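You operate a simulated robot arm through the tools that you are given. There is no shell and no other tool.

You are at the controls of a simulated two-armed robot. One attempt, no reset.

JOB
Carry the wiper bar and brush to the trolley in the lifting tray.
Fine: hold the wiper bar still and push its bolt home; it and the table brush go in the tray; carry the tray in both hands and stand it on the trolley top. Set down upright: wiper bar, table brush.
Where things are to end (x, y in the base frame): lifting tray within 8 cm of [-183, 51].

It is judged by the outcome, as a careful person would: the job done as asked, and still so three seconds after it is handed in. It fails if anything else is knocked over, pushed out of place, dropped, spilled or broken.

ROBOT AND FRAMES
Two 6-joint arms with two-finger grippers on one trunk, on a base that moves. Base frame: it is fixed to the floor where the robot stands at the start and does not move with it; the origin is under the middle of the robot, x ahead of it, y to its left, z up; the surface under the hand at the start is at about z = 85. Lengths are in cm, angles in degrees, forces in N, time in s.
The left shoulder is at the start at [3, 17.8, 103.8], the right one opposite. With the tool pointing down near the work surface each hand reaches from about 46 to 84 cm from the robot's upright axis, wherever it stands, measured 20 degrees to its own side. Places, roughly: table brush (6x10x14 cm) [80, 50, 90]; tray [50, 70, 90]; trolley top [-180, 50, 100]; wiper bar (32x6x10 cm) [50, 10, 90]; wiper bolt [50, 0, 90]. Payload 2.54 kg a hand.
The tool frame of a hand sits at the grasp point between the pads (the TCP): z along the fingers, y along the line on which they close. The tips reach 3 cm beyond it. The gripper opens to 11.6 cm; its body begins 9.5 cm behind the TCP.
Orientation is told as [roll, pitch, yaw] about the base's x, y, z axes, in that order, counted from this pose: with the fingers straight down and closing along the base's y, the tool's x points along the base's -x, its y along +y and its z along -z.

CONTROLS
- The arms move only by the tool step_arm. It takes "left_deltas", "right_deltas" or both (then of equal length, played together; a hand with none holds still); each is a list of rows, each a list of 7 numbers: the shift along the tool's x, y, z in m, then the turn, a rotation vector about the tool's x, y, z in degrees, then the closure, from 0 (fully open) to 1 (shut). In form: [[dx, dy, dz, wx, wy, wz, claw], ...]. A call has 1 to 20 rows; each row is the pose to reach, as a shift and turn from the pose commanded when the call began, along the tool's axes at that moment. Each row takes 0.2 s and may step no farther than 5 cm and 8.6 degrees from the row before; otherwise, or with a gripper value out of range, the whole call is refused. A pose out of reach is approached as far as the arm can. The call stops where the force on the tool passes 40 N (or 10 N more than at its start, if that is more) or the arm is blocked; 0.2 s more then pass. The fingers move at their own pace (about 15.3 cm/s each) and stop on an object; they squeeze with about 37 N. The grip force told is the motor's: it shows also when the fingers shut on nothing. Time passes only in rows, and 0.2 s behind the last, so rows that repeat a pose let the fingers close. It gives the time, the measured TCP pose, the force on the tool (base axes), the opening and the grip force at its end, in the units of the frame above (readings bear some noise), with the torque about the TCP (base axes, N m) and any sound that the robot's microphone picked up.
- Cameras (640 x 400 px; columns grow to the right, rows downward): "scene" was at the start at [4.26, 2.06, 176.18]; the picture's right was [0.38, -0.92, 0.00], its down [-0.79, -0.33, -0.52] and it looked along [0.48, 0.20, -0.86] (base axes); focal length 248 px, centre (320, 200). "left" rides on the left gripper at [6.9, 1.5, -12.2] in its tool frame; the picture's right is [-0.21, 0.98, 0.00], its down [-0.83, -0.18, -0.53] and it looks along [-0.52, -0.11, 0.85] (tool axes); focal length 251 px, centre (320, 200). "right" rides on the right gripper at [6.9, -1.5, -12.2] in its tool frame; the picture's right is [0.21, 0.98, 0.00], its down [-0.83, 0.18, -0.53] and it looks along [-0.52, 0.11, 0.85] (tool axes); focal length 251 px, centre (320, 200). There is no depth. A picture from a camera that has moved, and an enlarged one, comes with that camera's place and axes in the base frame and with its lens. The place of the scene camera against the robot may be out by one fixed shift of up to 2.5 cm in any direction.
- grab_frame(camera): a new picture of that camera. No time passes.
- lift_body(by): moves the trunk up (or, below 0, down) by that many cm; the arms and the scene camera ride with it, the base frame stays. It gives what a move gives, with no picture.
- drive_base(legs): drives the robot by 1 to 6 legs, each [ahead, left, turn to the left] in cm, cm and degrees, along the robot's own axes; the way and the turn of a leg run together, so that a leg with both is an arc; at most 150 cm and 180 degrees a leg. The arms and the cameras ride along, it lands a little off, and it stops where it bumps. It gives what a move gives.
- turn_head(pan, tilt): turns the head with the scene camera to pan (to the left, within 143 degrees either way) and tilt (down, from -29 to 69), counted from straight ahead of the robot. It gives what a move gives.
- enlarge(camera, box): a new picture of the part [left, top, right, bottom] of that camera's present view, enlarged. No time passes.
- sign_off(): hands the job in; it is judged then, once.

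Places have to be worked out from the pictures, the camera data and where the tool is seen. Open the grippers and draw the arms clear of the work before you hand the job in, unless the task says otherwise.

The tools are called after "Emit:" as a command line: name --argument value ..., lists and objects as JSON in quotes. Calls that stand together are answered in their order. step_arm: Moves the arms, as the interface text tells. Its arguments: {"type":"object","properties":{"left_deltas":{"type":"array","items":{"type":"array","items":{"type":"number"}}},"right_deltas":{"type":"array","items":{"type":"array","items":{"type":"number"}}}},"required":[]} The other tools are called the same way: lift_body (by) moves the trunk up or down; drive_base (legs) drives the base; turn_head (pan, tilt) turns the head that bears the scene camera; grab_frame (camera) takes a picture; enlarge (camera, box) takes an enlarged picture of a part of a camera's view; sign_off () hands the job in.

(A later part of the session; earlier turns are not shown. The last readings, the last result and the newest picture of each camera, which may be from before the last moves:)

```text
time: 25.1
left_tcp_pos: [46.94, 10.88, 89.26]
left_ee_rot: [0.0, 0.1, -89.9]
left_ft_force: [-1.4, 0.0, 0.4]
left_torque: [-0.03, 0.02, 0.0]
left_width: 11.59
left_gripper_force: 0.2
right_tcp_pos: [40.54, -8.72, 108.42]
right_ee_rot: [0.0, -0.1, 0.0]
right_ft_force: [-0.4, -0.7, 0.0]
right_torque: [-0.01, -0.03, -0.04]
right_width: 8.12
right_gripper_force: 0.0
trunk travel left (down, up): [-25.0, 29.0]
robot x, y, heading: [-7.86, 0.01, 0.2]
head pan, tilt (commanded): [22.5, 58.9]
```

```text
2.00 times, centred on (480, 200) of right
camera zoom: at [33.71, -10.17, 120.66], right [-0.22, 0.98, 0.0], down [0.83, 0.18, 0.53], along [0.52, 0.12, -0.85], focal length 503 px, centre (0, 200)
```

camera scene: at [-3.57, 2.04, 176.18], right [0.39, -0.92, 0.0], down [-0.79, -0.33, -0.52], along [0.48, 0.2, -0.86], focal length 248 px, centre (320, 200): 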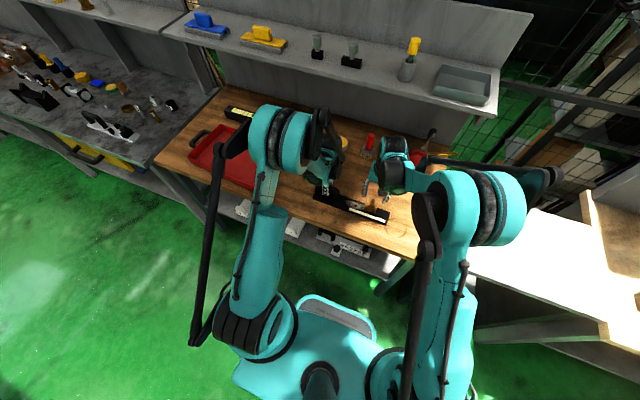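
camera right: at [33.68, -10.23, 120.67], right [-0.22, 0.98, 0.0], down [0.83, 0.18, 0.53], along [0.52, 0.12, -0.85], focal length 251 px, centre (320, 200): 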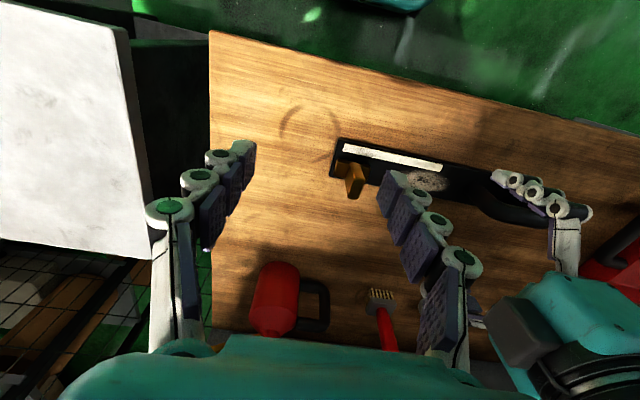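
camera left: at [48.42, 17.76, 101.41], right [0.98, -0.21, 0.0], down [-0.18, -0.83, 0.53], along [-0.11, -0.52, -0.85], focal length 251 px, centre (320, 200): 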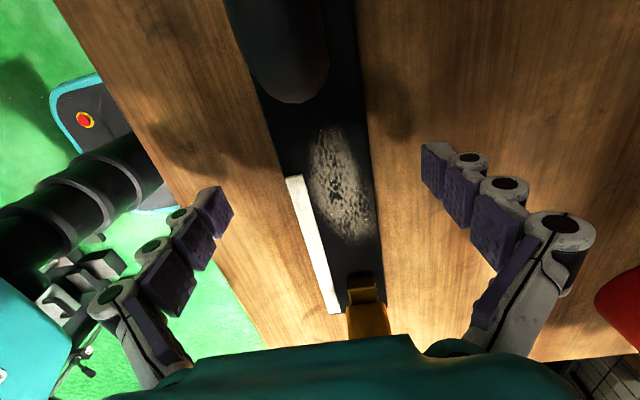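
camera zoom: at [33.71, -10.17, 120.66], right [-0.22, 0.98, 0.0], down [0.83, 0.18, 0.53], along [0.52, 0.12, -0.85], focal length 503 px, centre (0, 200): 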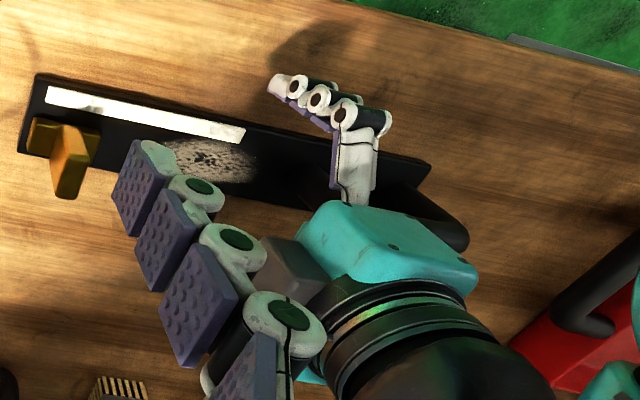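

Free of contact at z 89.3. I lower another 0.8 cm in small rows so the pads overlap the bar's full edge.

Emit:
step_arm --left_deltas '[[0, 0.001, 0.003, 0, 0, 0, 0], [0, 0.001, 0.006, 0, 0, 0, 0], [0, 0.001, 0.008, 0, 0, 0, 0], [0, 0.001, 0.008, 0, 0, 0, 0]]'

```text
time: 26.1
left_tcp_pos: [47.09, 10.95, 88.31]
left_ee_rot: [0.1, 0.0, -90.0]
left_ft_force: [-0.3, 0.3, 1.0]
left_torque: [-0.01, 0.01, -0.02]
left_width: 11.58
left_gripper_force: 0.1
right_tcp_pos: [40.56, -8.63, 108.53]
right_ee_rot: [0.0, 0.0, 0.1]
right_ft_force: [0.4, -0.3, -0.9]
right_torque: [-0.01, 0.03, -0.03]
right_width: 8.15
right_gripper_force: 0.1
trunk travel left (down, up): [-25.0, 29.0]
robot x, y, heading: [-7.66, 0.35, -0.0]
head pan, tilt (commanded): [22.5, 58.9]
```

No contact with the table yet (z 88.3, tips ≈ 85.3). I close on the bar's sides and look.

Emit:
step_arm --left_deltas '[[0, 0, 0, 0, 0, 0, 0.3], [0, 0, 0, 0, 0, 0, 0.5], [0, 0, 0, 0, 0, 0, 0.7], [0, 0, 0, 0, 0, 0, 1], [0, 0, 0, 0, 0, 0, 1], [0, 0, 0, 0, 0, 0, 1]]'

Emit:
grab_frame --camera "left"

Emit:
enlarge --camera "right" --box '[320, 100, 640, 300]'

```text
time: 27.4
left_tcp_pos: [47.05, 10.85, 88.28]
left_ee_rot: [0.0, 0.0, -89.9]
left_ft_force: [5.6, 1.0, 6.7]
left_torque: [0.0, -0.12, -0.09]
left_width: 5.94
left_gripper_force: 37.1
right_tcp_pos: [40.55, -8.72, 108.5]
right_ee_rot: [0.0, 0.0, 0.1]
right_ft_force: [-0.1, 0.4, 0.3]
right_torque: [0.03, -0.01, 0.02]
right_width: 8.13
right_gripper_force: 0.0
trunk travel left (down, up): [-25.0, 29.0]
robot x, y, heading: [-8.2, -0.02, 0.1]
head pan, tilt (commanded): [22.5, 58.9]
```

```text
taken
camera left: at [48.54, 17.85, 100.47], right [0.98, -0.21, 0.0], down [-0.18, -0.83, 0.53], along [-0.11, -0.52, -0.85], focal length 251 px, centre (320, 200)
```

left: 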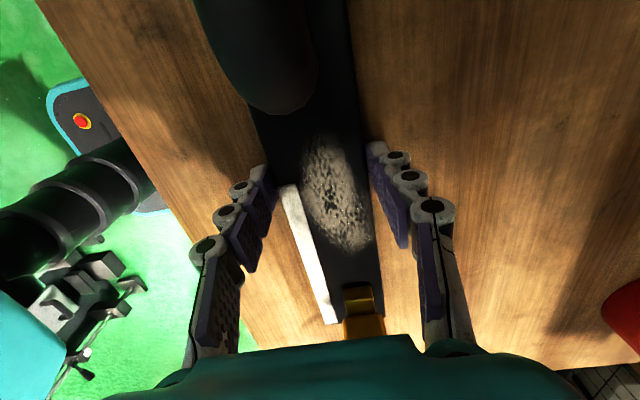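

```text
2.00 times, centred on (480, 200) of right
camera zoom: at [33.73, -10.18, 120.66], right [-0.22, 0.98, 0.0], down [0.83, 0.18, 0.53], along [0.52, 0.12, -0.85], focal length 503 px, centre (0, 200)
```

zoom: 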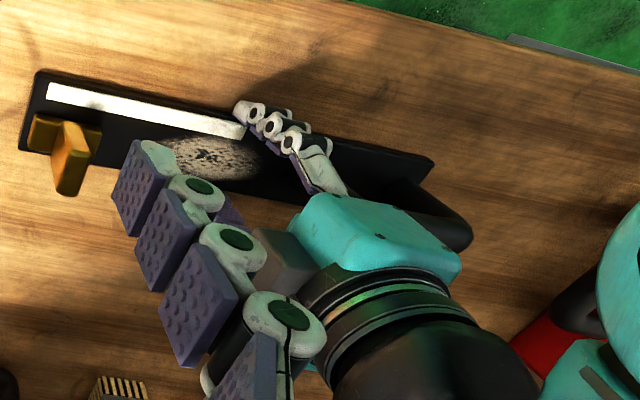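

The bar is gripped across its 6 cm width. I lift it 2 cm first to test balance.

Emit:
step_arm --left_deltas '[[0, 0, -0.005, 0, 0, 0, 1], [0, 0, -0.01, 0, 0, 0, 1], [0, 0, -0.015, 0, 0, 0, 1], [0, 0, -0.02, 0, 0, 0, 1], [0, 0, -0.02, 0, 0, 0, 1]]'

Emit:
enlarge --camera "right" --box '[320, 100, 640, 300]'

Emit:
grab_frame --camera "left"

```text
time: 28.6
left_tcp_pos: [47.16, 10.97, 90.36]
left_ee_rot: [0.0, 0.0, -89.8]
left_ft_force: [0.5, -0.6, -6.2]
left_torque: [-0.09, 0.02, 0.01]
left_width: 5.94
left_gripper_force: 36.8
right_tcp_pos: [40.52, -8.55, 108.39]
right_ee_rot: [0.0, 0.0, 0.2]
right_ft_force: [-0.3, 0.5, 0.6]
right_torque: [-0.02, -0.01, -0.01]
right_width: 8.13
right_gripper_force: 0.0
trunk travel left (down, up): [-25.0, 29.0]
robot x, y, heading: [-7.84, -0.36, 0.0]
head pan, tilt (commanded): [22.5, 58.9]
```

```text
2.00 times, centred on (480, 200) of right
camera zoom: at [33.77, -10.16, 120.63], right [-0.22, 0.98, 0.0], down [0.83, 0.18, 0.53], along [0.52, 0.12, -0.85], focal length 503 px, centre (0, 200)
```

zoom: 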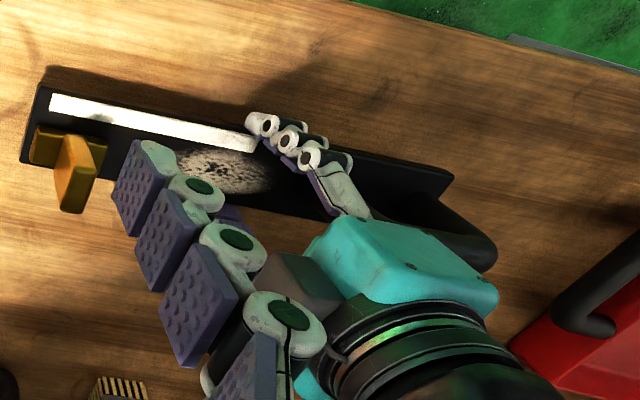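

```text
taken
camera left: at [48.63, 17.91, 102.43], right [0.98, -0.21, 0.0], down [-0.18, -0.83, 0.53], along [-0.11, -0.52, -0.85], focal length 251 px, centre (320, 200)
```

left: 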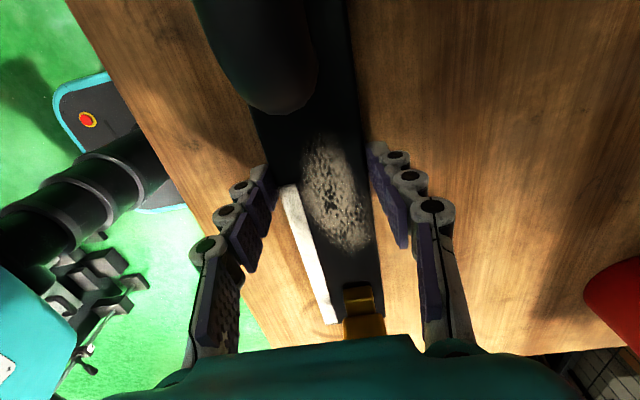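

The bar hangs level (6 N, hardly any torque). I raise it well above the tray's walls, then drive the base left to stand before the tray.

Emit:
step_arm --left_deltas '[[0, 0, -0.03, 0, 0, 0, 1], [0, 0, -0.06, 0, 0, 0, 1], [0, 0, -0.09, 0, 0, 0, 1], [0, 0, -0.12, 0, 0, 0, 1], [0, 0, -0.13, 0, 0, 0, 1]]'

Emit:
drive_base --legs '[[0, 36, 0]]'

Emit:
grab_frame --camera "left"

Emit:
grab_frame --camera "scene"

Emit:
grab_frame --camera "right"

```text
time: 29.9
left_tcp_pos: [47.2, 11.01, 103.32]
left_ee_rot: [-0.1, 0.0, -89.8]
left_ft_force: [0.6, -0.8, -6.7]
left_torque: [-0.11, 0.0, 0.0]
left_width: 5.9
left_gripper_force: 36.8
right_tcp_pos: [40.47, -8.62, 108.38]
right_ee_rot: [0.1, -0.1, 0.2]
right_ft_force: [0.1, -1.0, -0.2]
right_torque: [0.0, 0.02, 0.05]
right_width: 8.14
right_gripper_force: 0.0
trunk travel left (down, up): [-25.0, 29.0]
robot x, y, heading: [-8.03, -0.06, 0.2]
head pan, tilt (commanded): [22.5, 58.9]
```

```text
time: 32.2
left_tcp_pos: [47.3, 47.01, 103.37]
left_ee_rot: [0.0, 0.0, -90.1]
left_ft_force: [0.5, -0.1, -6.7]
left_torque: [-0.15, 0.0, -0.04]
left_width: 5.94
left_gripper_force: 37.1
right_tcp_pos: [40.44, 27.37, 108.44]
right_ee_rot: [-0.1, 0.0, -0.1]
right_ft_force: [0.1, -0.2, -0.3]
right_torque: [-0.01, 0.03, -0.01]
right_width: 8.13
right_gripper_force: 0.1
trunk travel left (down, up): [-25.0, 29.0]
robot x, y, heading: [-7.84, 36.04, -0.1]
head pan, tilt (commanded): [22.5, 58.9]
```

```text
taken
camera left: at [48.74, 53.92, 115.47], right [0.98, -0.22, 0.0], down [-0.18, -0.83, 0.53], along [-0.12, -0.52, -0.85], focal length 251 px, centre (320, 200)
```

left: 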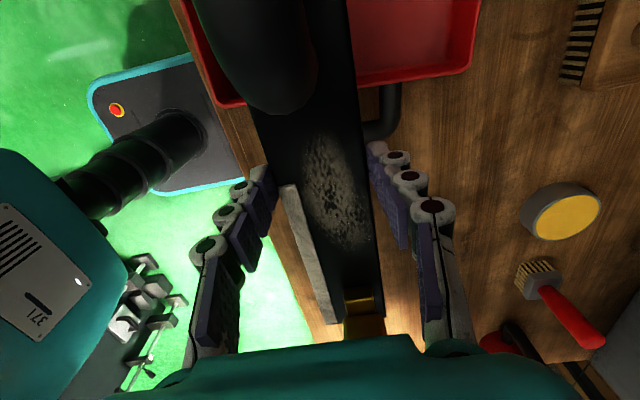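

```text
taken
camera scene: at [-3.51, 38.31, 176.18], right [0.38, -0.92, 0.0], down [-0.79, -0.33, -0.52], along [0.48, 0.2, -0.86], focal length 248 px, centre (320, 200)
```

scene: 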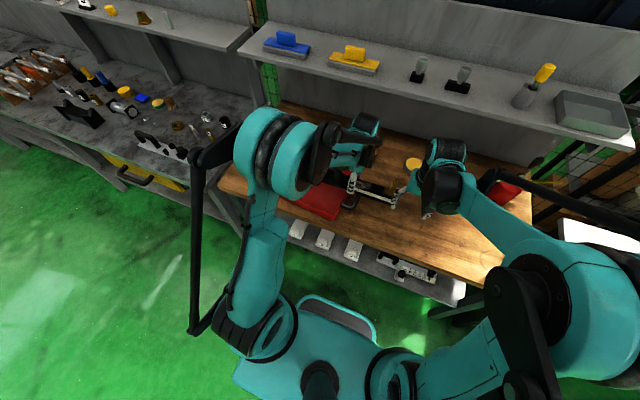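

```text
taken
camera right: at [33.72, 25.9, 120.64], right [-0.21, 0.98, 0.0], down [0.83, 0.18, 0.53], along [0.52, 0.11, -0.85], focal length 251 px, centre (320, 200)
```

right: 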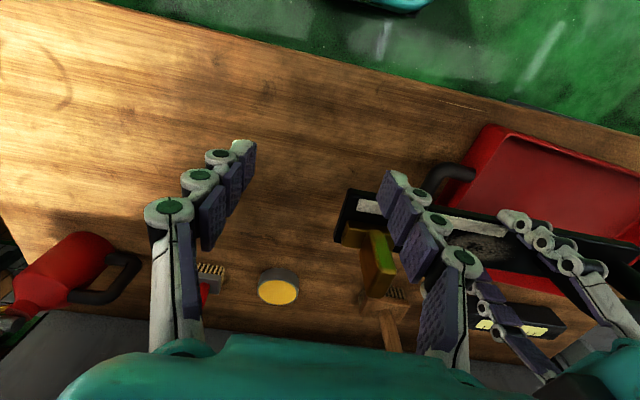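

The bar is held level beside the tray. I enlarge the right-hand and scene views of the tray to measure its rim and floor.

Emit:
enlarge --camera "right" --box '[400, 100, 640, 250]'

Emit:
enlarge --camera "scene" --box '[220, 120, 420, 245]'

```text
2.67 times, centred on (520, 175) of right
camera zoom: at [33.72, 25.9, 120.64], right [-0.21, 0.98, 0.0], down [0.83, 0.18, 0.53], along [0.52, 0.11, -0.85], focal length 670 px, centre (-213, 267)
```

zoom: 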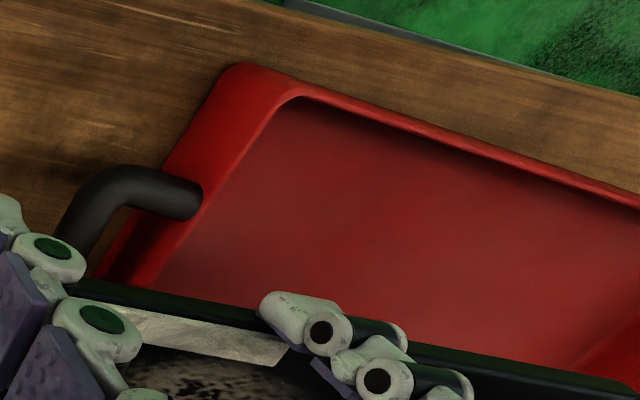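

```text
3.20 times, centred on (320, 182) of scene
camera zoom: at [-3.51, 38.31, 176.18], right [0.38, -0.92, 0.0], down [-0.79, -0.33, -0.52], along [0.48, 0.2, -0.86], focal length 792 px, centre (320, 256)
```

zoom: 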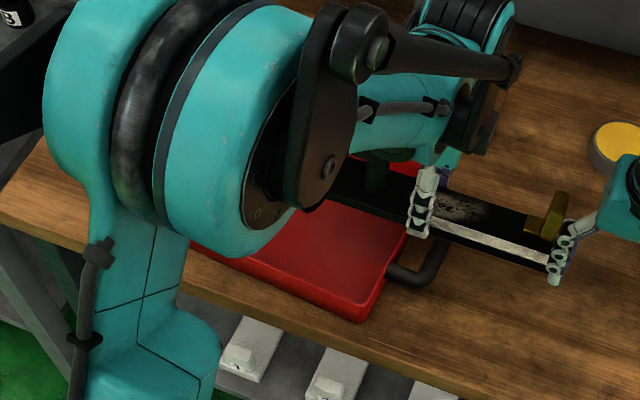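

Tray: rim at about z 90, near-right rim corner about (38.2, 50.9), turned about -4°, roughly 35 × 22 cm, so the 32 cm bar fits only lengthwise with ~1 cm to spare at each end. To measure it exactly I raise the bar out of the way and drive left until I stand square before the tray.

Emit:
step_arm --left_deltas '[[0, 0, -0.04, 0, 0, 0, 1], [0, 0, -0.08, 0, 0, 0, 1], [0, 0, -0.12, 0, 0, 0, 1], [0, 0, -0.16, 0, 0, 0, 1], [0, 0, -0.2, 0, 0, 0, 1]]'

Emit:
drive_base --legs '[[0, 31, 0]]'

Emit:
grab_frame --camera "right"

Emit:
grab_frame --camera "scene"

```text
time: 33.4
left_tcp_pos: [47.21, 46.82, 123.45]
left_ee_rot: [0.0, 0.1, -90.1]
left_ft_force: [-1.3, -0.4, -6.0]
left_torque: [-0.09, -0.03, -0.01]
left_width: 5.92
left_gripper_force: 36.4
right_tcp_pos: [40.37, 27.25, 108.49]
right_ee_rot: [0.0, -0.1, -0.1]
right_ft_force: [0.6, 0.7, 0.2]
right_torque: [0.02, 0.01, -0.03]
right_width: 8.1
right_gripper_force: 0.1
trunk travel left (down, up): [-25.0, 29.0]
robot x, y, heading: [-7.93, 36.24, -0.3]
head pan, tilt (commanded): [22.5, 58.9]
```

```text
time: 35.5
left_tcp_pos: [47.03, 78.76, 123.38]
left_ee_rot: [-0.1, 0.0, -89.8]
left_ft_force: [-0.7, 1.0, -5.9]
left_torque: [-0.14, -0.03, 0.02]
left_width: 5.91
left_gripper_force: 36.9
right_tcp_pos: [40.45, 59.08, 108.52]
right_ee_rot: [0.0, 0.0, 0.2]
right_ft_force: [-0.5, 0.6, 0.1]
right_torque: [-0.04, 0.02, 0.01]
right_width: 8.11
right_gripper_force: 0.1
trunk travel left (down, up): [-25.0, 29.0]
robot x, y, heading: [-7.94, 67.8, 0.1]
head pan, tilt (commanded): [22.5, 58.9]
```

```text
taken
camera right: at [33.74, 57.61, 120.64], right [-0.22, 0.98, 0.0], down [0.83, 0.18, 0.53], along [0.52, 0.12, -0.85], focal length 251 px, centre (320, 200)
```

right: 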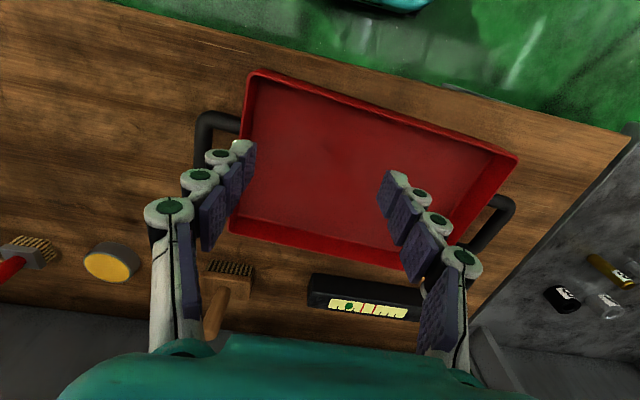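

```text
taken
camera scene: at [-3.55, 69.86, 176.18], right [0.39, -0.92, 0.0], down [-0.79, -0.33, -0.52], along [0.48, 0.2, -0.86], focal length 248 px, centre (320, 200)
```

scene: 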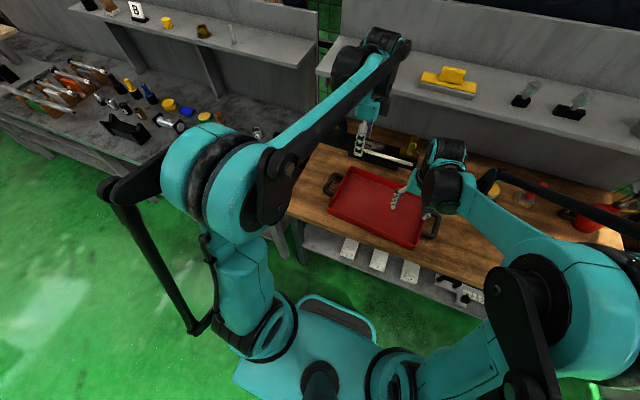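

Now the whole tray is in view of the right hand camera. I enlarge it to measure inside dimensions.

Emit:
enlarge --camera "right" --box '[190, 60, 526, 270]'

Emit:
enlarge --camera "scene" --box '[310, 130, 470, 260]'

```text
1.90 times, centred on (358, 165) of right
camera zoom: at [33.74, 57.61, 120.64], right [-0.22, 0.98, 0.0], down [0.83, 0.18, 0.53], along [0.52, 0.12, -0.85], focal length 479 px, centre (248, 267)
```

zoom: 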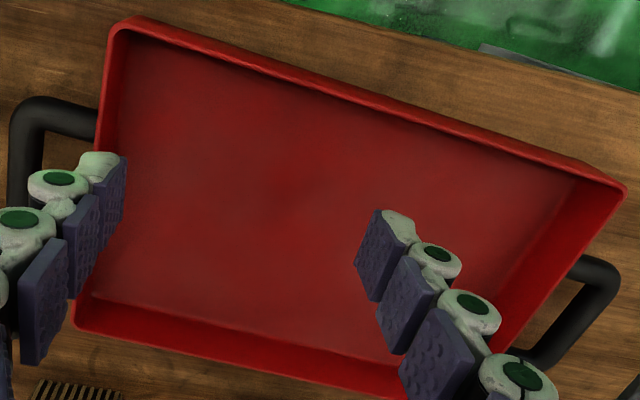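

```text
3.08 times, centred on (390, 195) of scene
camera zoom: at [-3.55, 69.86, 176.18], right [0.39, -0.92, 0.0], down [-0.79, -0.33, -0.52], along [0.48, 0.2, -0.86], focal length 762 px, centre (105, 215)
```

zoom: 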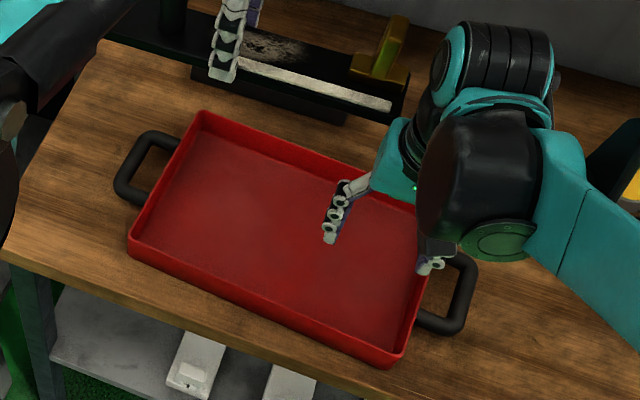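

Tray measured: outer 35 × 23.4 cm, centre ≈ (51.0, 67.3), yaw ≈ -4.4°, thin vertical walls, rim z≈90. Plan: bar centre at (47.5, 67.6) with yaw -4.4°, leaving the far side for the brush. I clear the right hand to the right and bring the bar over the tray at z≈105.

Emit:
step_arm --right_deltas '[[-0.003, -0.04, 0, 0, 0, 0, 0.3], [-0.006, -0.08, 0, 0, 0, 0, 0.3], [-0.009, -0.12, 0, 0, 0, 0, 0.3], [-0.012, -0.16, 0, 0, 0, 0, 0.3], [-0.015, -0.2, 0, 0, 0, 0, 0.3], [-0.015, -0.21, 0, 0, 0, 0, 0.3]]'

Emit:
step_arm --left_deltas '[[-0.037, 0.002, 0, 0, 0, 1.5, 1], [-0.074, 0.003, 0, 0, 0, 3, 1], [-0.1106, 0.005, 0, 0, 0, 4.5, 1], [-0.1106, 0.005, 0.04, 0, 0, 4.5, 1], [-0.1106, 0.005, 0.08, 0, 0, 4.5, 1], [-0.1106, 0.005, 0.12, 0, 0, 4.5, 1], [-0.1106, 0.005, 0.16, 0, 0, 4.5, 1], [-0.1106, 0.005, 0.18, 0, 0, 4.5, 1], [-0.1106, 0.005, 0.18, 0, 0, 4.5, 1]]'

Emit:
grab_frame --camera "left"

Emit:
grab_frame --camera "right"

Emit:
grab_frame --camera "scene"

```text
time: 36.9
left_tcp_pos: [47.2, 78.64, 123.54]
left_ee_rot: [0.1, 0.0, -89.8]
left_ft_force: [0.8, 0.8, -7.3]
left_torque: [-0.14, 0.02, 0.01]
left_width: 5.92
left_gripper_force: 36.8
right_tcp_pos: [41.95, 37.79, 108.39]
right_ee_rot: [0.0, 0.0, 0.2]
right_ft_force: [-0.8, 0.5, -0.1]
right_torque: [0.04, -0.01, 0.03]
right_width: 8.12
right_gripper_force: 0.1
trunk travel left (down, up): [-25.0, 29.0]
robot x, y, heading: [-8.06, 67.5, 0.1]
head pan, tilt (commanded): [22.5, 58.9]
```

```text
time: 38.9
left_tcp_pos: [47.72, 67.48, 105.06]
left_ee_rot: [0.0, 0.1, -94.3]
left_ft_force: [0.6, 0.2, -6.4]
left_torque: [-0.12, 0.02, 0.0]
left_width: 5.94
left_gripper_force: 37.2
right_tcp_pos: [42.02, 37.88, 108.25]
right_ee_rot: [0.0, 0.0, 0.0]
right_ft_force: [0.6, -0.8, -0.4]
right_torque: [0.04, 0.01, 0.0]
right_width: 8.12
right_gripper_force: 0.1
trunk travel left (down, up): [-25.0, 29.0]
robot x, y, heading: [-7.96, 67.92, 0.1]
head pan, tilt (commanded): [22.5, 58.9]
```

```text
taken
camera left: at [49.77, 74.29, 117.28], right [0.96, -0.29, 0.0], down [-0.24, -0.81, 0.53], along [-0.15, -0.51, -0.85], focal length 251 px, centre (320, 200)
```

left: 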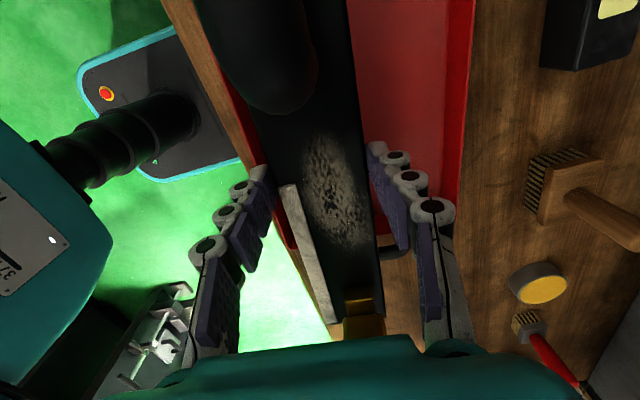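

```text
taken
camera right: at [35.24, 36.42, 120.48], right [-0.22, 0.98, 0.0], down [0.83, 0.18, 0.53], along [0.52, 0.12, -0.85], focal length 251 px, centre (320, 200)
```

right: 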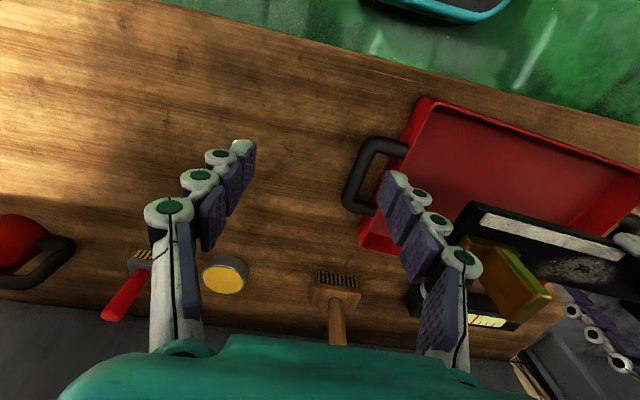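

```text
taken
camera scene: at [-3.55, 69.76, 176.18], right [0.39, -0.92, 0.0], down [-0.79, -0.33, -0.52], along [0.48, 0.2, -0.86], focal length 248 px, centre (320, 200)
```

scene: 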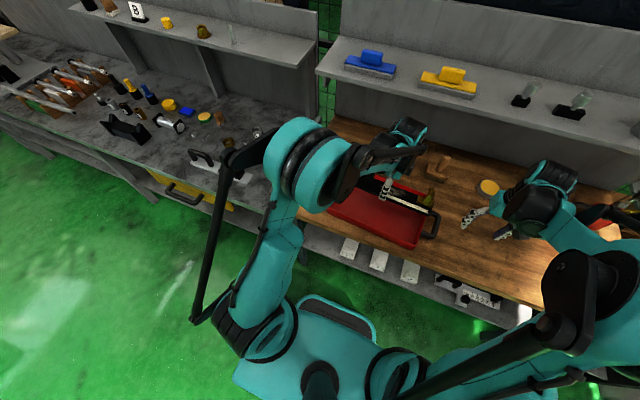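

The bar is above the tray, correctly turned. I lower to z≈96 (bar bottom ≈ 2.5 cm above the rim) and check both ends against the walls.

Emit:
step_arm --left_deltas '[[0, -0.001, 0.04, 0, 0, 0, 1], [0, -0.002, 0.08, 0, 0, 0, 1], [0, -0.002, 0.09, 0, 0, 0, 1], [0, -0.002, 0.09, 0, 0, 0, 1]]'

Emit:
enlarge --camera "right" --box '[340, 80, 640, 280]'

Emit:
grab_frame --camera "left"

Emit:
enlarge --camera "scene" --box '[310, 140, 450, 250]'

```text
time: 39.9
left_tcp_pos: [47.35, 67.52, 96.47]
left_ee_rot: [0.0, 0.0, -94.2]
left_ft_force: [0.4, -0.1, -7.4]
left_torque: [-0.1, -0.02, 0.02]
left_width: 5.92
left_gripper_force: 37.0
right_tcp_pos: [42.04, 37.92, 108.2]
right_ee_rot: [-0.1, 0.0, 0.1]
right_ft_force: [0.2, 0.5, 1.2]
right_torque: [-0.01, 0.0, 0.04]
right_width: 8.12
right_gripper_force: 0.0
trunk travel left (down, up): [-25.0, 29.0]
robot x, y, heading: [-7.85, 67.58, 0.4]
head pan, tilt (commanded): [22.5, 58.9]
```

```text
2.00 times, centred on (490, 180) of right
camera zoom: at [35.26, 36.41, 120.47], right [-0.22, 0.98, 0.0], down [0.83, 0.18, 0.53], along [0.52, 0.12, -0.85], focal length 503 px, centre (-20, 240)
```

zoom: 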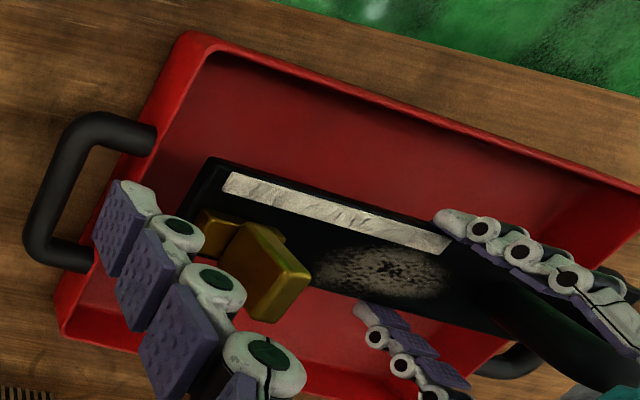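

```text
taken
camera left: at [49.42, 74.36, 108.67], right [0.96, -0.29, 0.0], down [-0.24, -0.81, 0.53], along [-0.15, -0.51, -0.85], focal length 251 px, centre (320, 200)
```

left: 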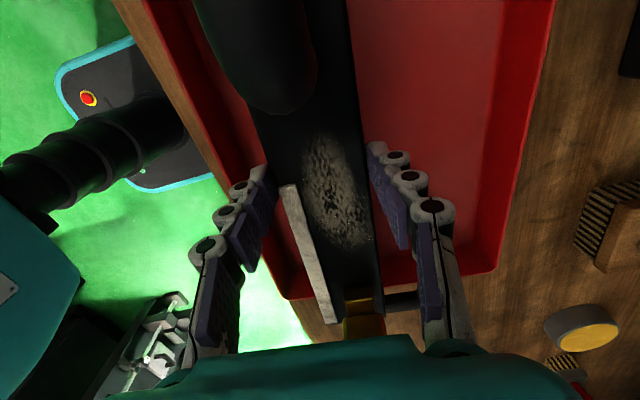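

```text
3.64 times, centred on (380, 195) of scene
camera zoom: at [-3.53, 69.74, 176.18], right [0.39, -0.92, 0.0], down [-0.79, -0.33, -0.52], along [0.48, 0.2, -0.86], focal length 900 px, centre (102, 218)
```

zoom: 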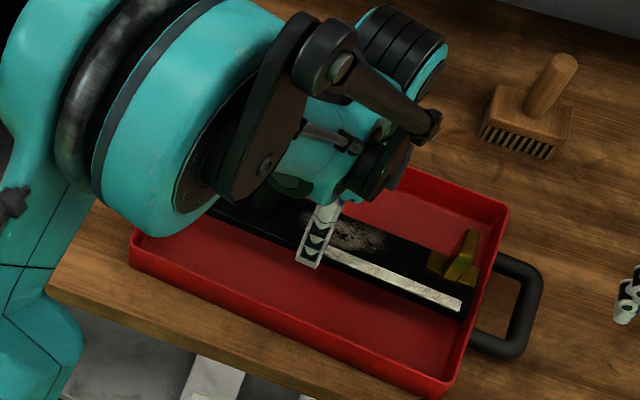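

Both bar ends clear the tray walls by about 1 cm by my measure (right end y≈51.6 vs wall 50.5). I lower it to just above the floor and check.

Emit:
step_arm --left_deltas '[[0, 0, 0.03, 0, 0, 0, 1], [0, 0, 0.05, 0, 0, 0, 1], [0, 0, 0.062, 0, 0, 0, 1], [0, 0, 0.066, 0, 0, 0, 1], [0, 0, 0.066, 0, 0, 0, 1]]'

Emit:
enlarge --camera "right" --box '[340, 80, 640, 280]'

Emit:
grab_frame --camera "left"

```text
time: 41.1
left_tcp_pos: [47.47, 67.59, 89.94]
left_ee_rot: [0.0, -0.1, -94.2]
left_ft_force: [1.3, -0.2, -7.1]
left_torque: [-0.08, 0.02, 0.01]
left_width: 5.93
left_gripper_force: 37.1
right_tcp_pos: [42.01, 37.97, 108.2]
right_ee_rot: [0.0, 0.0, 0.2]
right_ft_force: [-0.6, 0.2, 0.1]
right_torque: [-0.01, -0.01, -0.01]
right_width: 8.1
right_gripper_force: 0.0
trunk travel left (down, up): [-25.0, 29.0]
robot x, y, heading: [-8.07, 67.89, 0.5]
head pan, tilt (commanded): [22.5, 58.9]
```

```text
2.00 times, centred on (490, 180) of right
camera zoom: at [35.25, 36.4, 120.47], right [-0.22, 0.98, 0.0], down [0.83, 0.18, 0.53], along [0.52, 0.12, -0.85], focal length 503 px, centre (-20, 240)
```

zoom: 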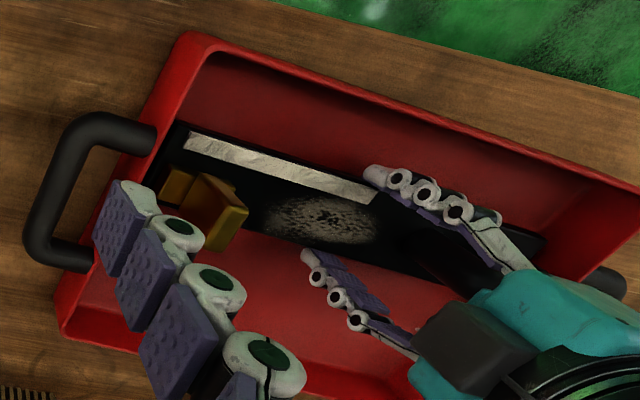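

```text
taken
camera left: at [49.45, 74.32, 102.11], right [0.96, -0.29, 0.0], down [-0.24, -0.81, 0.53], along [-0.15, -0.51, -0.85], focal length 251 px, centre (320, 200)
```

left: 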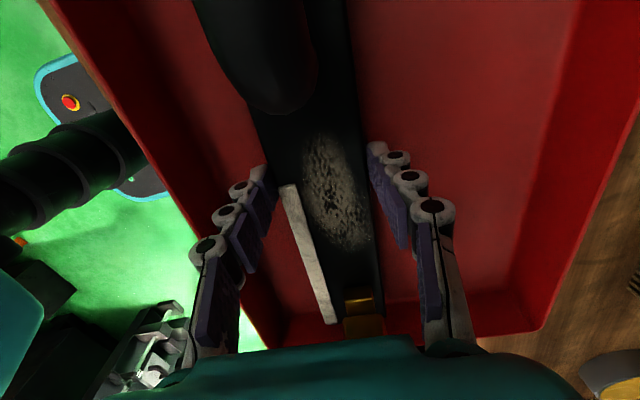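

The bar is inside the walls, no contact. I lower in small rows until the force shows the floor.

Emit:
step_arm --left_deltas '[[0, 0, 0.003, 0, 0, 0, 1], [0, 0, 0.006, 0, 0, 0, 1], [0, 0, 0.008, 0, 0, 0, 1]]'

```text
time: 41.9
left_tcp_pos: [47.51, 67.56, 89.09]
left_ee_rot: [0.1, -0.1, -94.3]
left_ft_force: [0.2, -0.2, -6.9]
left_torque: [-0.11, -0.02, -0.01]
left_width: 5.93
left_gripper_force: 37.5
right_tcp_pos: [41.95, 37.96, 108.25]
right_ee_rot: [0.0, 0.1, 0.0]
right_ft_force: [0.5, -1.0, -0.1]
right_torque: [0.01, 0.0, 0.01]
right_width: 8.14
right_gripper_force: 0.0
trunk travel left (down, up): [-25.0, 29.0]
robot x, y, heading: [-7.93, 67.4, 0.2]
head pan, tilt (commanded): [22.5, 58.9]
```

Still hanging free at z 89.1; a few millimetres more.

Emit:
step_arm --left_deltas '[[0, 0, 0.002, 0, 0, 0, 1], [0, 0, 0.004, 0, 0, 0, 1]]'

```text
time: 42.5
left_tcp_pos: [47.42, 67.55, 88.69]
left_ee_rot: [0.1, 0.1, -94.4]
left_ft_force: [2.2, 0.1, -0.8]
left_torque: [0.89, -0.2, -0.19]
left_width: 5.93
left_gripper_force: 37.2
right_tcp_pos: [41.94, 37.82, 108.35]
right_ee_rot: [0.0, 0.0, 0.1]
right_ft_force: [0.3, 0.2, 0.1]
right_torque: [0.03, 0.0, -0.03]
right_width: 8.12
right_gripper_force: 0.0
trunk travel left (down, up): [-25.0, 29.0]
robot x, y, heading: [-8.08, 67.78, 0.6]
head pan, tilt (commanded): [22.5, 58.9]
```

The floor now bears the bar. I open the fingers about 1 cm each side, then rise straight up out of the tray.

Emit:
step_arm --left_deltas '[[0, 0, 0.001, 0, 0, 0, 0.7], [0, 0, 0.001, 0, 0, 0, 0.35], [0, 0, 0.001, 0, 0, 0, 0.3], [0, 0, 0.001, 0, 0, 0, 0.3], [0, 0, -0.03, 0, 0, 0, 0.3], [0, 0, -0.07, 0, 0, 0, 0.3], [0, 0, -0.11, 0, 0, 0, 0.3], [0, 0, -0.15, 0, 0, 0, 0.3], [0, 0, -0.18, 0, 0, 0, 0.3]]'

Emit:
enlarge --camera "right" --box '[340, 80, 640, 280]'

Emit:
grab_frame --camera "left"

Emit:
grab_frame --camera "scene"

```text
time: 44.5
left_tcp_pos: [47.35, 67.82, 106.76]
left_ee_rot: [0.0, 0.0, -94.3]
left_ft_force: [-1.0, 0.2, -0.2]
left_torque: [0.0, -0.03, 0.0]
left_width: 8.14
left_gripper_force: 0.0
right_tcp_pos: [41.87, 37.9, 108.28]
right_ee_rot: [0.0, 0.0, 0.1]
right_ft_force: [0.2, 1.0, 0.1]
right_torque: [0.01, -0.03, 0.03]
right_width: 8.12
right_gripper_force: 0.1
trunk travel left (down, up): [-25.0, 29.0]
robot x, y, heading: [-7.97, 67.88, 0.3]
head pan, tilt (commanded): [22.5, 58.9]
```

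```text
2.00 times, centred on (490, 180) of right
camera zoom: at [35.16, 36.42, 120.51], right [-0.22, 0.98, 0.0], down [0.83, 0.18, 0.53], along [0.52, 0.12, -0.85], focal length 503 px, centre (-20, 240)
```

zoom: 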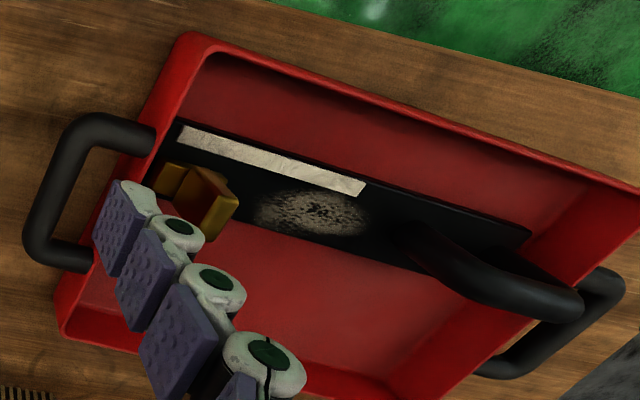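

```text
taken
camera left: at [49.4, 74.56, 118.9], right [0.96, -0.29, 0.0], down [-0.24, -0.81, 0.53], along [-0.15, -0.51, -0.85], focal length 251 px, centre (320, 200)
```

left: 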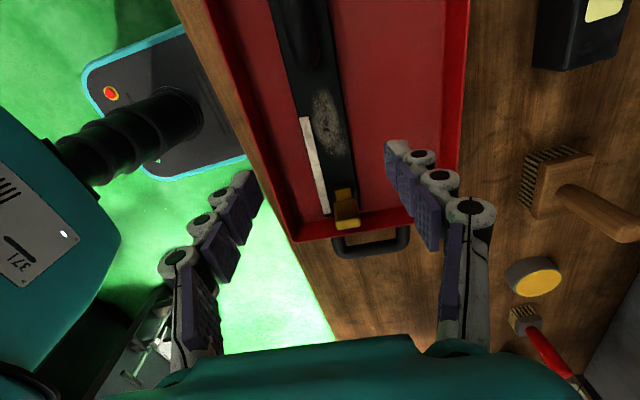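

```text
taken
camera scene: at [-3.66, 69.76, 176.18], right [0.39, -0.92, 0.0], down [-0.79, -0.33, -0.52], along [0.48, 0.2, -0.86], focal length 248 px, centre (320, 200)
```

scene: 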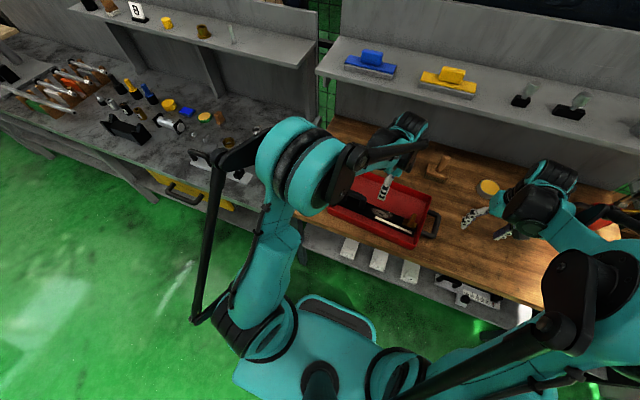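

The bar stands upright in the tray, bolt home. Next the table brush at about (75, 49): I drive 8 cm forward (back to the starting x) so the right hand can reach it.

Emit:
drive_base --legs '[[8, 0, 0]]'

Emit:
step_arm --right_deltas '[[-0.03, 0.02, -0.01, 0, 0, 0, 0.2], [-0.06, 0.04, -0.02, 0, 0, 0, 0], [-0.09, 0.06, -0.03, 0, 0, 0, 0], [-0.11, 0.08, -0.04, 0, 0, 0, 0], [-0.12, 0.09, -0.04, 0, 0, 0, 0]]'

Emit:
grab_frame --camera "right"

Emit:
grab_frame --camera "scene"

```text
time: 45.5
left_tcp_pos: [55.59, 67.79, 106.61]
left_ee_rot: [-0.2, 0.0, -94.3]
left_ft_force: [0.2, -0.2, -0.3]
left_torque: [0.0, 0.05, 0.0]
left_width: 8.11
left_gripper_force: 0.1
right_tcp_pos: [50.09, 37.94, 108.28]
right_ee_rot: [0.0, 0.1, 0.2]
right_ft_force: [0.7, -0.1, 0.0]
right_torque: [0.0, 0.05, 0.03]
right_width: 8.13
right_gripper_force: 0.0
trunk travel left (down, up): [-25.0, 29.0]
robot x, y, heading: [0.44, 68.2, -0.1]
head pan, tilt (commanded): [22.5, 58.9]
```

```text
time: 46.8
left_tcp_pos: [55.42, 67.82, 106.68]
left_ee_rot: [0.0, 0.0, -94.3]
left_ft_force: [-0.2, -0.6, -0.1]
left_torque: [0.0, -0.03, -0.01]
left_width: 8.11
left_gripper_force: 0.0
right_tcp_pos: [61.95, 46.7, 112.25]
right_ee_rot: [0.0, 0.1, 0.1]
right_ft_force: [0.5, -0.3, -0.7]
right_torque: [0.03, 0.0, 0.02]
right_width: 11.61
right_gripper_force: 0.1
trunk travel left (down, up): [-25.0, 29.0]
robot x, y, heading: [-0.11, 67.73, 0.3]
head pan, tilt (commanded): [22.5, 58.9]
```

```text
taken
camera right: at [55.2, 45.22, 124.55], right [-0.22, 0.98, 0.0], down [0.83, 0.18, 0.53], along [0.52, 0.12, -0.85], focal length 251 px, centre (320, 200)
```

right: 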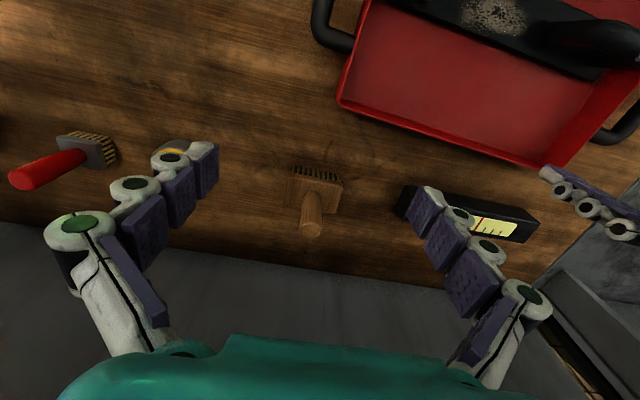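

```text
taken
camera scene: at [4.45, 69.77, 176.18], right [0.39, -0.92, 0.0], down [-0.79, -0.33, -0.52], along [0.48, 0.2, -0.86], focal length 248 px, centre (320, 200)
```

scene: 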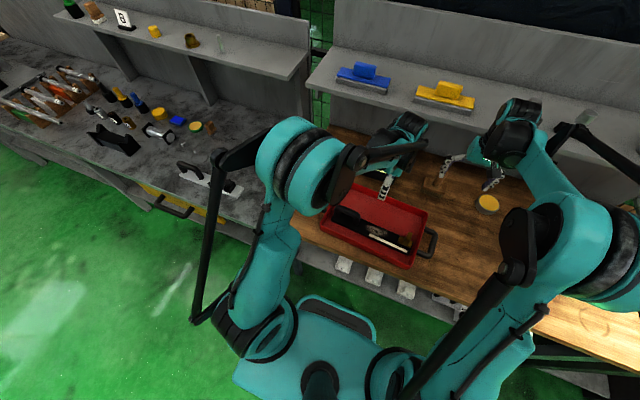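

The brush stands at the middle of the right view. Before reaching out there I need to know how near the shelf above is, so I turn the head up to look at it.

Emit:
turn_head --pan -5 --tilt 35

Emit:
grab_frame --camera "scene"

Emit:
lift_body --by 10

Emit:
grab_frame --camera "scene"

Emit:
grab_frame --camera "right"

```text
time: 47.7
left_tcp_pos: [55.52, 67.94, 106.67]
left_ee_rot: [0.0, 0.0, -94.2]
left_ft_force: [0.3, -0.8, 0.1]
left_torque: [0.01, 0.02, 0.0]
left_width: 8.13
left_gripper_force: 0.1
right_tcp_pos: [61.97, 46.71, 112.42]
right_ee_rot: [0.1, 0.0, 0.0]
right_ft_force: [-0.1, 0.1, 0.5]
right_torque: [0.0, -0.01, 0.0]
right_width: 11.58
right_gripper_force: 0.0
trunk travel left (down, up): [-25.0, 29.0]
robot x, y, heading: [0.08, 67.28, -0.0]
head pan, tilt (commanded): [-5.0, 35.0]
```

```text
taken
camera scene: at [6.96, 66.42, 179.48], right [-0.08, -1.0, 0.0], down [-0.57, 0.05, -0.82], along [0.82, -0.07, -0.57], focal length 248 px, centre (320, 200)
```

scene: 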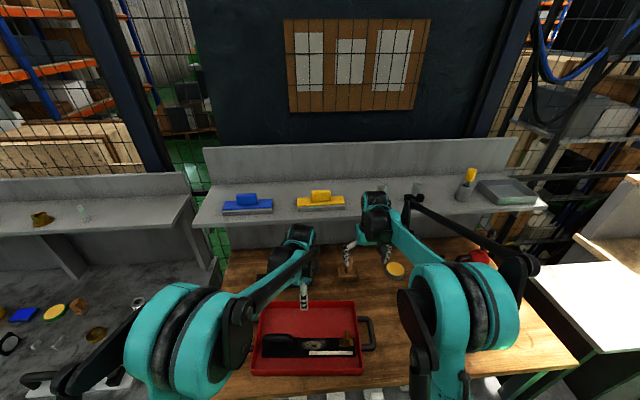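

```text
time: 49.0
left_tcp_pos: [55.55, 67.74, 116.6]
left_ee_rot: [-0.1, -0.1, -94.3]
left_ft_force: [0.0, 0.2, 0.3]
left_torque: [-0.02, 0.01, -0.01]
left_width: 8.08
left_gripper_force: 0.1
right_tcp_pos: [61.97, 46.85, 122.32]
right_ee_rot: [-0.1, 0.0, 0.2]
right_ft_force: [-0.3, 0.6, -0.9]
right_torque: [0.01, 0.01, 0.01]
right_width: 11.58
right_gripper_force: 0.1
trunk travel left (down, up): [-35.0, 19.0]
robot x, y, heading: [0.27, 67.59, 0.3]
head pan, tilt (commanded): [-5.0, 35.0]
```

```text
taken
camera scene: at [6.99, 66.41, 189.47], right [-0.08, -1.0, 0.0], down [-0.57, 0.05, -0.82], along [0.82, -0.07, -0.57], focal length 248 px, centre (320, 200)
```

scene: 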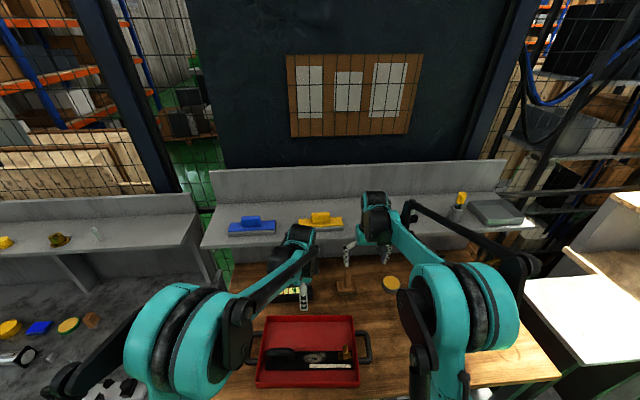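

```text
taken
camera right: at [55.19, 45.19, 134.51], right [-0.22, 0.98, 0.0], down [0.83, 0.18, 0.53], along [0.52, 0.12, -0.85], focal length 251 px, centre (320, 200)
```

right: 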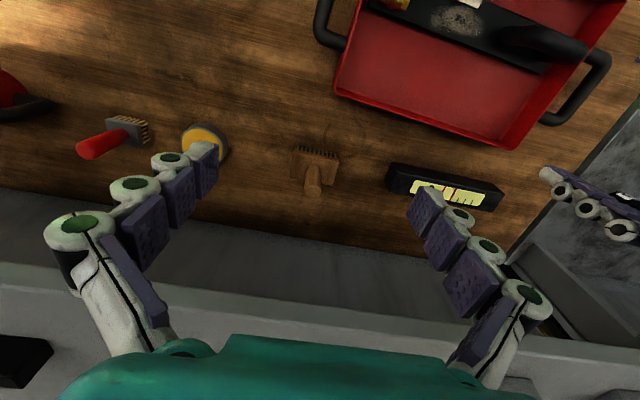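

The shelf's front edge seems to overhang around x 70–80 at z ≈ 116–126, near the brush, so I need it exactly. I draw the right hand back a little and raise the trunk another 10 cm to get parallax from the right hand camera.

Emit:
enlarge --camera "right" --box '[160, 180, 448, 360]'

Emit:
lift_body --by 10

Emit:
grab_frame --camera "right"

Emit:
grab_frame --camera "scene"

```text
2.22 times, centred on (304, 270) of right
camera zoom: at [55.19, 45.19, 134.51], right [-0.22, 0.98, 0.0], down [0.83, 0.18, 0.53], along [0.52, 0.12, -0.85], focal length 559 px, centre (356, 44)
```

zoom: 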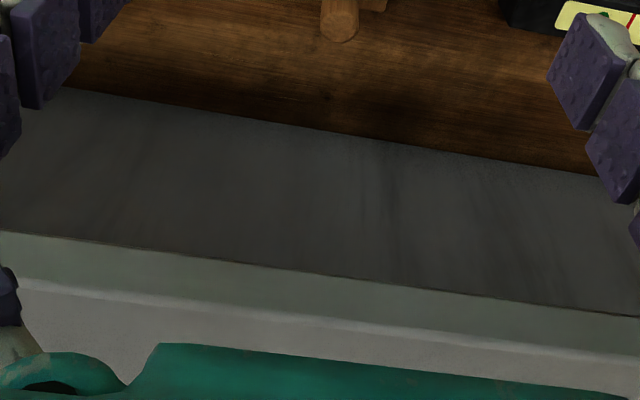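

```text
time: 50.3
left_tcp_pos: [55.75, 67.82, 126.58]
left_ee_rot: [0.0, 0.0, -94.3]
left_ft_force: [-0.6, -0.8, -1.0]
left_torque: [0.04, 0.01, 0.01]
left_width: 8.1
left_gripper_force: 0.0
right_tcp_pos: [62.02, 46.8, 132.34]
right_ee_rot: [0.0, 0.1, 0.3]
right_ft_force: [-0.3, -0.5, -0.2]
right_torque: [0.04, -0.02, -0.01]
right_width: 11.59
right_gripper_force: 0.1
trunk travel left (down, up): [-45.0, 9.0]
robot x, y, heading: [0.11, 67.64, -0.1]
head pan, tilt (commanded): [-5.0, 35.0]
```

```text
taken
camera right: at [55.19, 45.19, 144.51], right [-0.22, 0.98, 0.0], down [0.83, 0.18, 0.53], along [0.52, 0.12, -0.85], focal length 251 px, centre (320, 200)
```

right: 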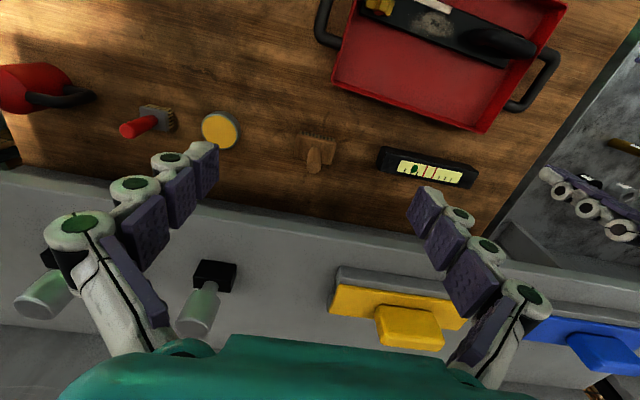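

```text
taken
camera scene: at [6.99, 66.41, 199.47], right [-0.08, -1.0, 0.0], down [-0.57, 0.05, -0.82], along [0.82, -0.07, -0.57], focal length 248 px, centre (320, 200)
```

scene: 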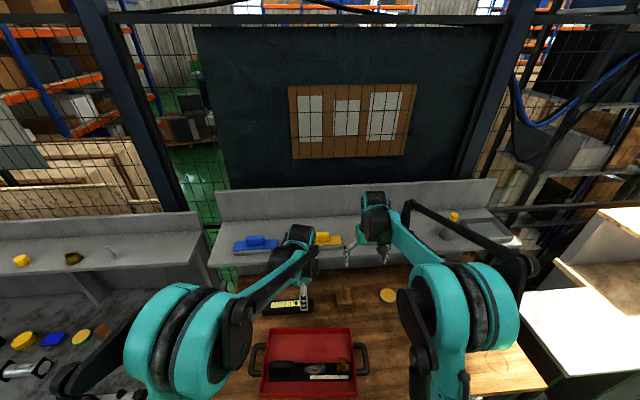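

Parallax puts the shelf's front edge at x≈70, z≈124: it overhangs the brush at x≈75, so I must approach the brush with the right hand tilted forward, from under the shelf. I enlarge the brush from here, then bring the trunk back down.

Emit:
enlarge --camera "right" --box '[240, 90, 400, 190]'

Emit:
lift_body --by -20

Emit:
enlarge --camera "right" --box '[240, 140, 400, 240]'

Emit:
enlarge --camera "scene" --box '[240, 220, 440, 345]'

```text
4.00 times, centred on (320, 140) of right
camera zoom: at [55.19, 45.19, 144.51], right [-0.22, 0.98, 0.0], down [0.83, 0.18, 0.53], along [0.52, 0.12, -0.85], focal length 1006 px, centre (320, 440)
```

zoom: 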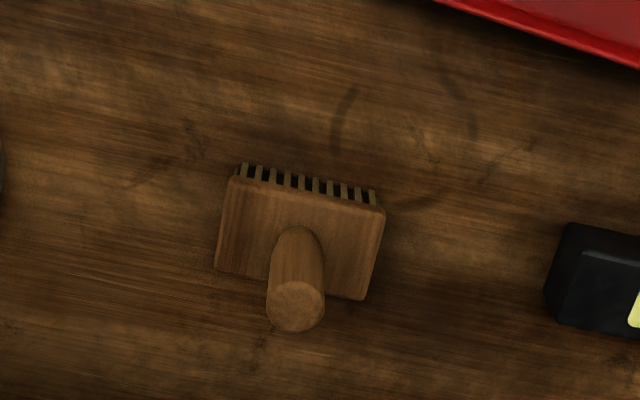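

```text
time: 52.5
left_tcp_pos: [55.42, 67.75, 106.63]
left_ee_rot: [-0.1, -0.1, -94.4]
left_ft_force: [0.5, 0.2, -1.0]
left_torque: [0.0, -0.01, 0.0]
left_width: 8.14
left_gripper_force: 0.1
right_tcp_pos: [61.93, 46.6, 112.45]
right_ee_rot: [0.0, 0.1, 0.2]
right_ft_force: [0.2, -0.1, 0.0]
right_torque: [-0.02, 0.02, 0.0]
right_width: 11.6
right_gripper_force: 0.1
trunk travel left (down, up): [-25.0, 29.0]
robot x, y, heading: [0.28, 67.55, 0.5]
head pan, tilt (commanded): [-5.0, 35.0]
```

```text
4.00 times, centred on (320, 190) of right
camera zoom: at [55.16, 45.2, 124.56], right [-0.22, 0.98, 0.0], down [0.83, 0.18, 0.53], along [0.52, 0.12, -0.85], focal length 1006 px, centre (320, 240)
```

zoom: 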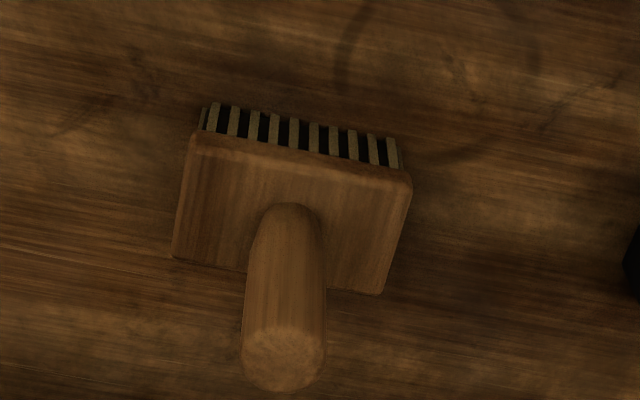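

```text
3.20 times, centred on (340, 282) of scene
camera zoom: at [6.94, 66.42, 179.5], right [-0.08, -1.0, 0.0], down [-0.57, 0.05, -0.82], along [0.82, -0.07, -0.57], focal length 792 px, centre (256, -64)
```

zoom: 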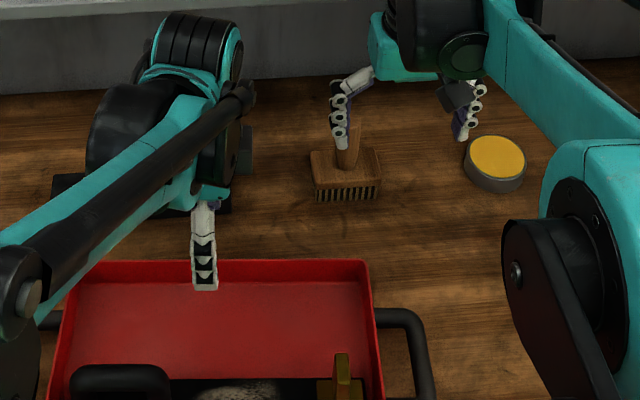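

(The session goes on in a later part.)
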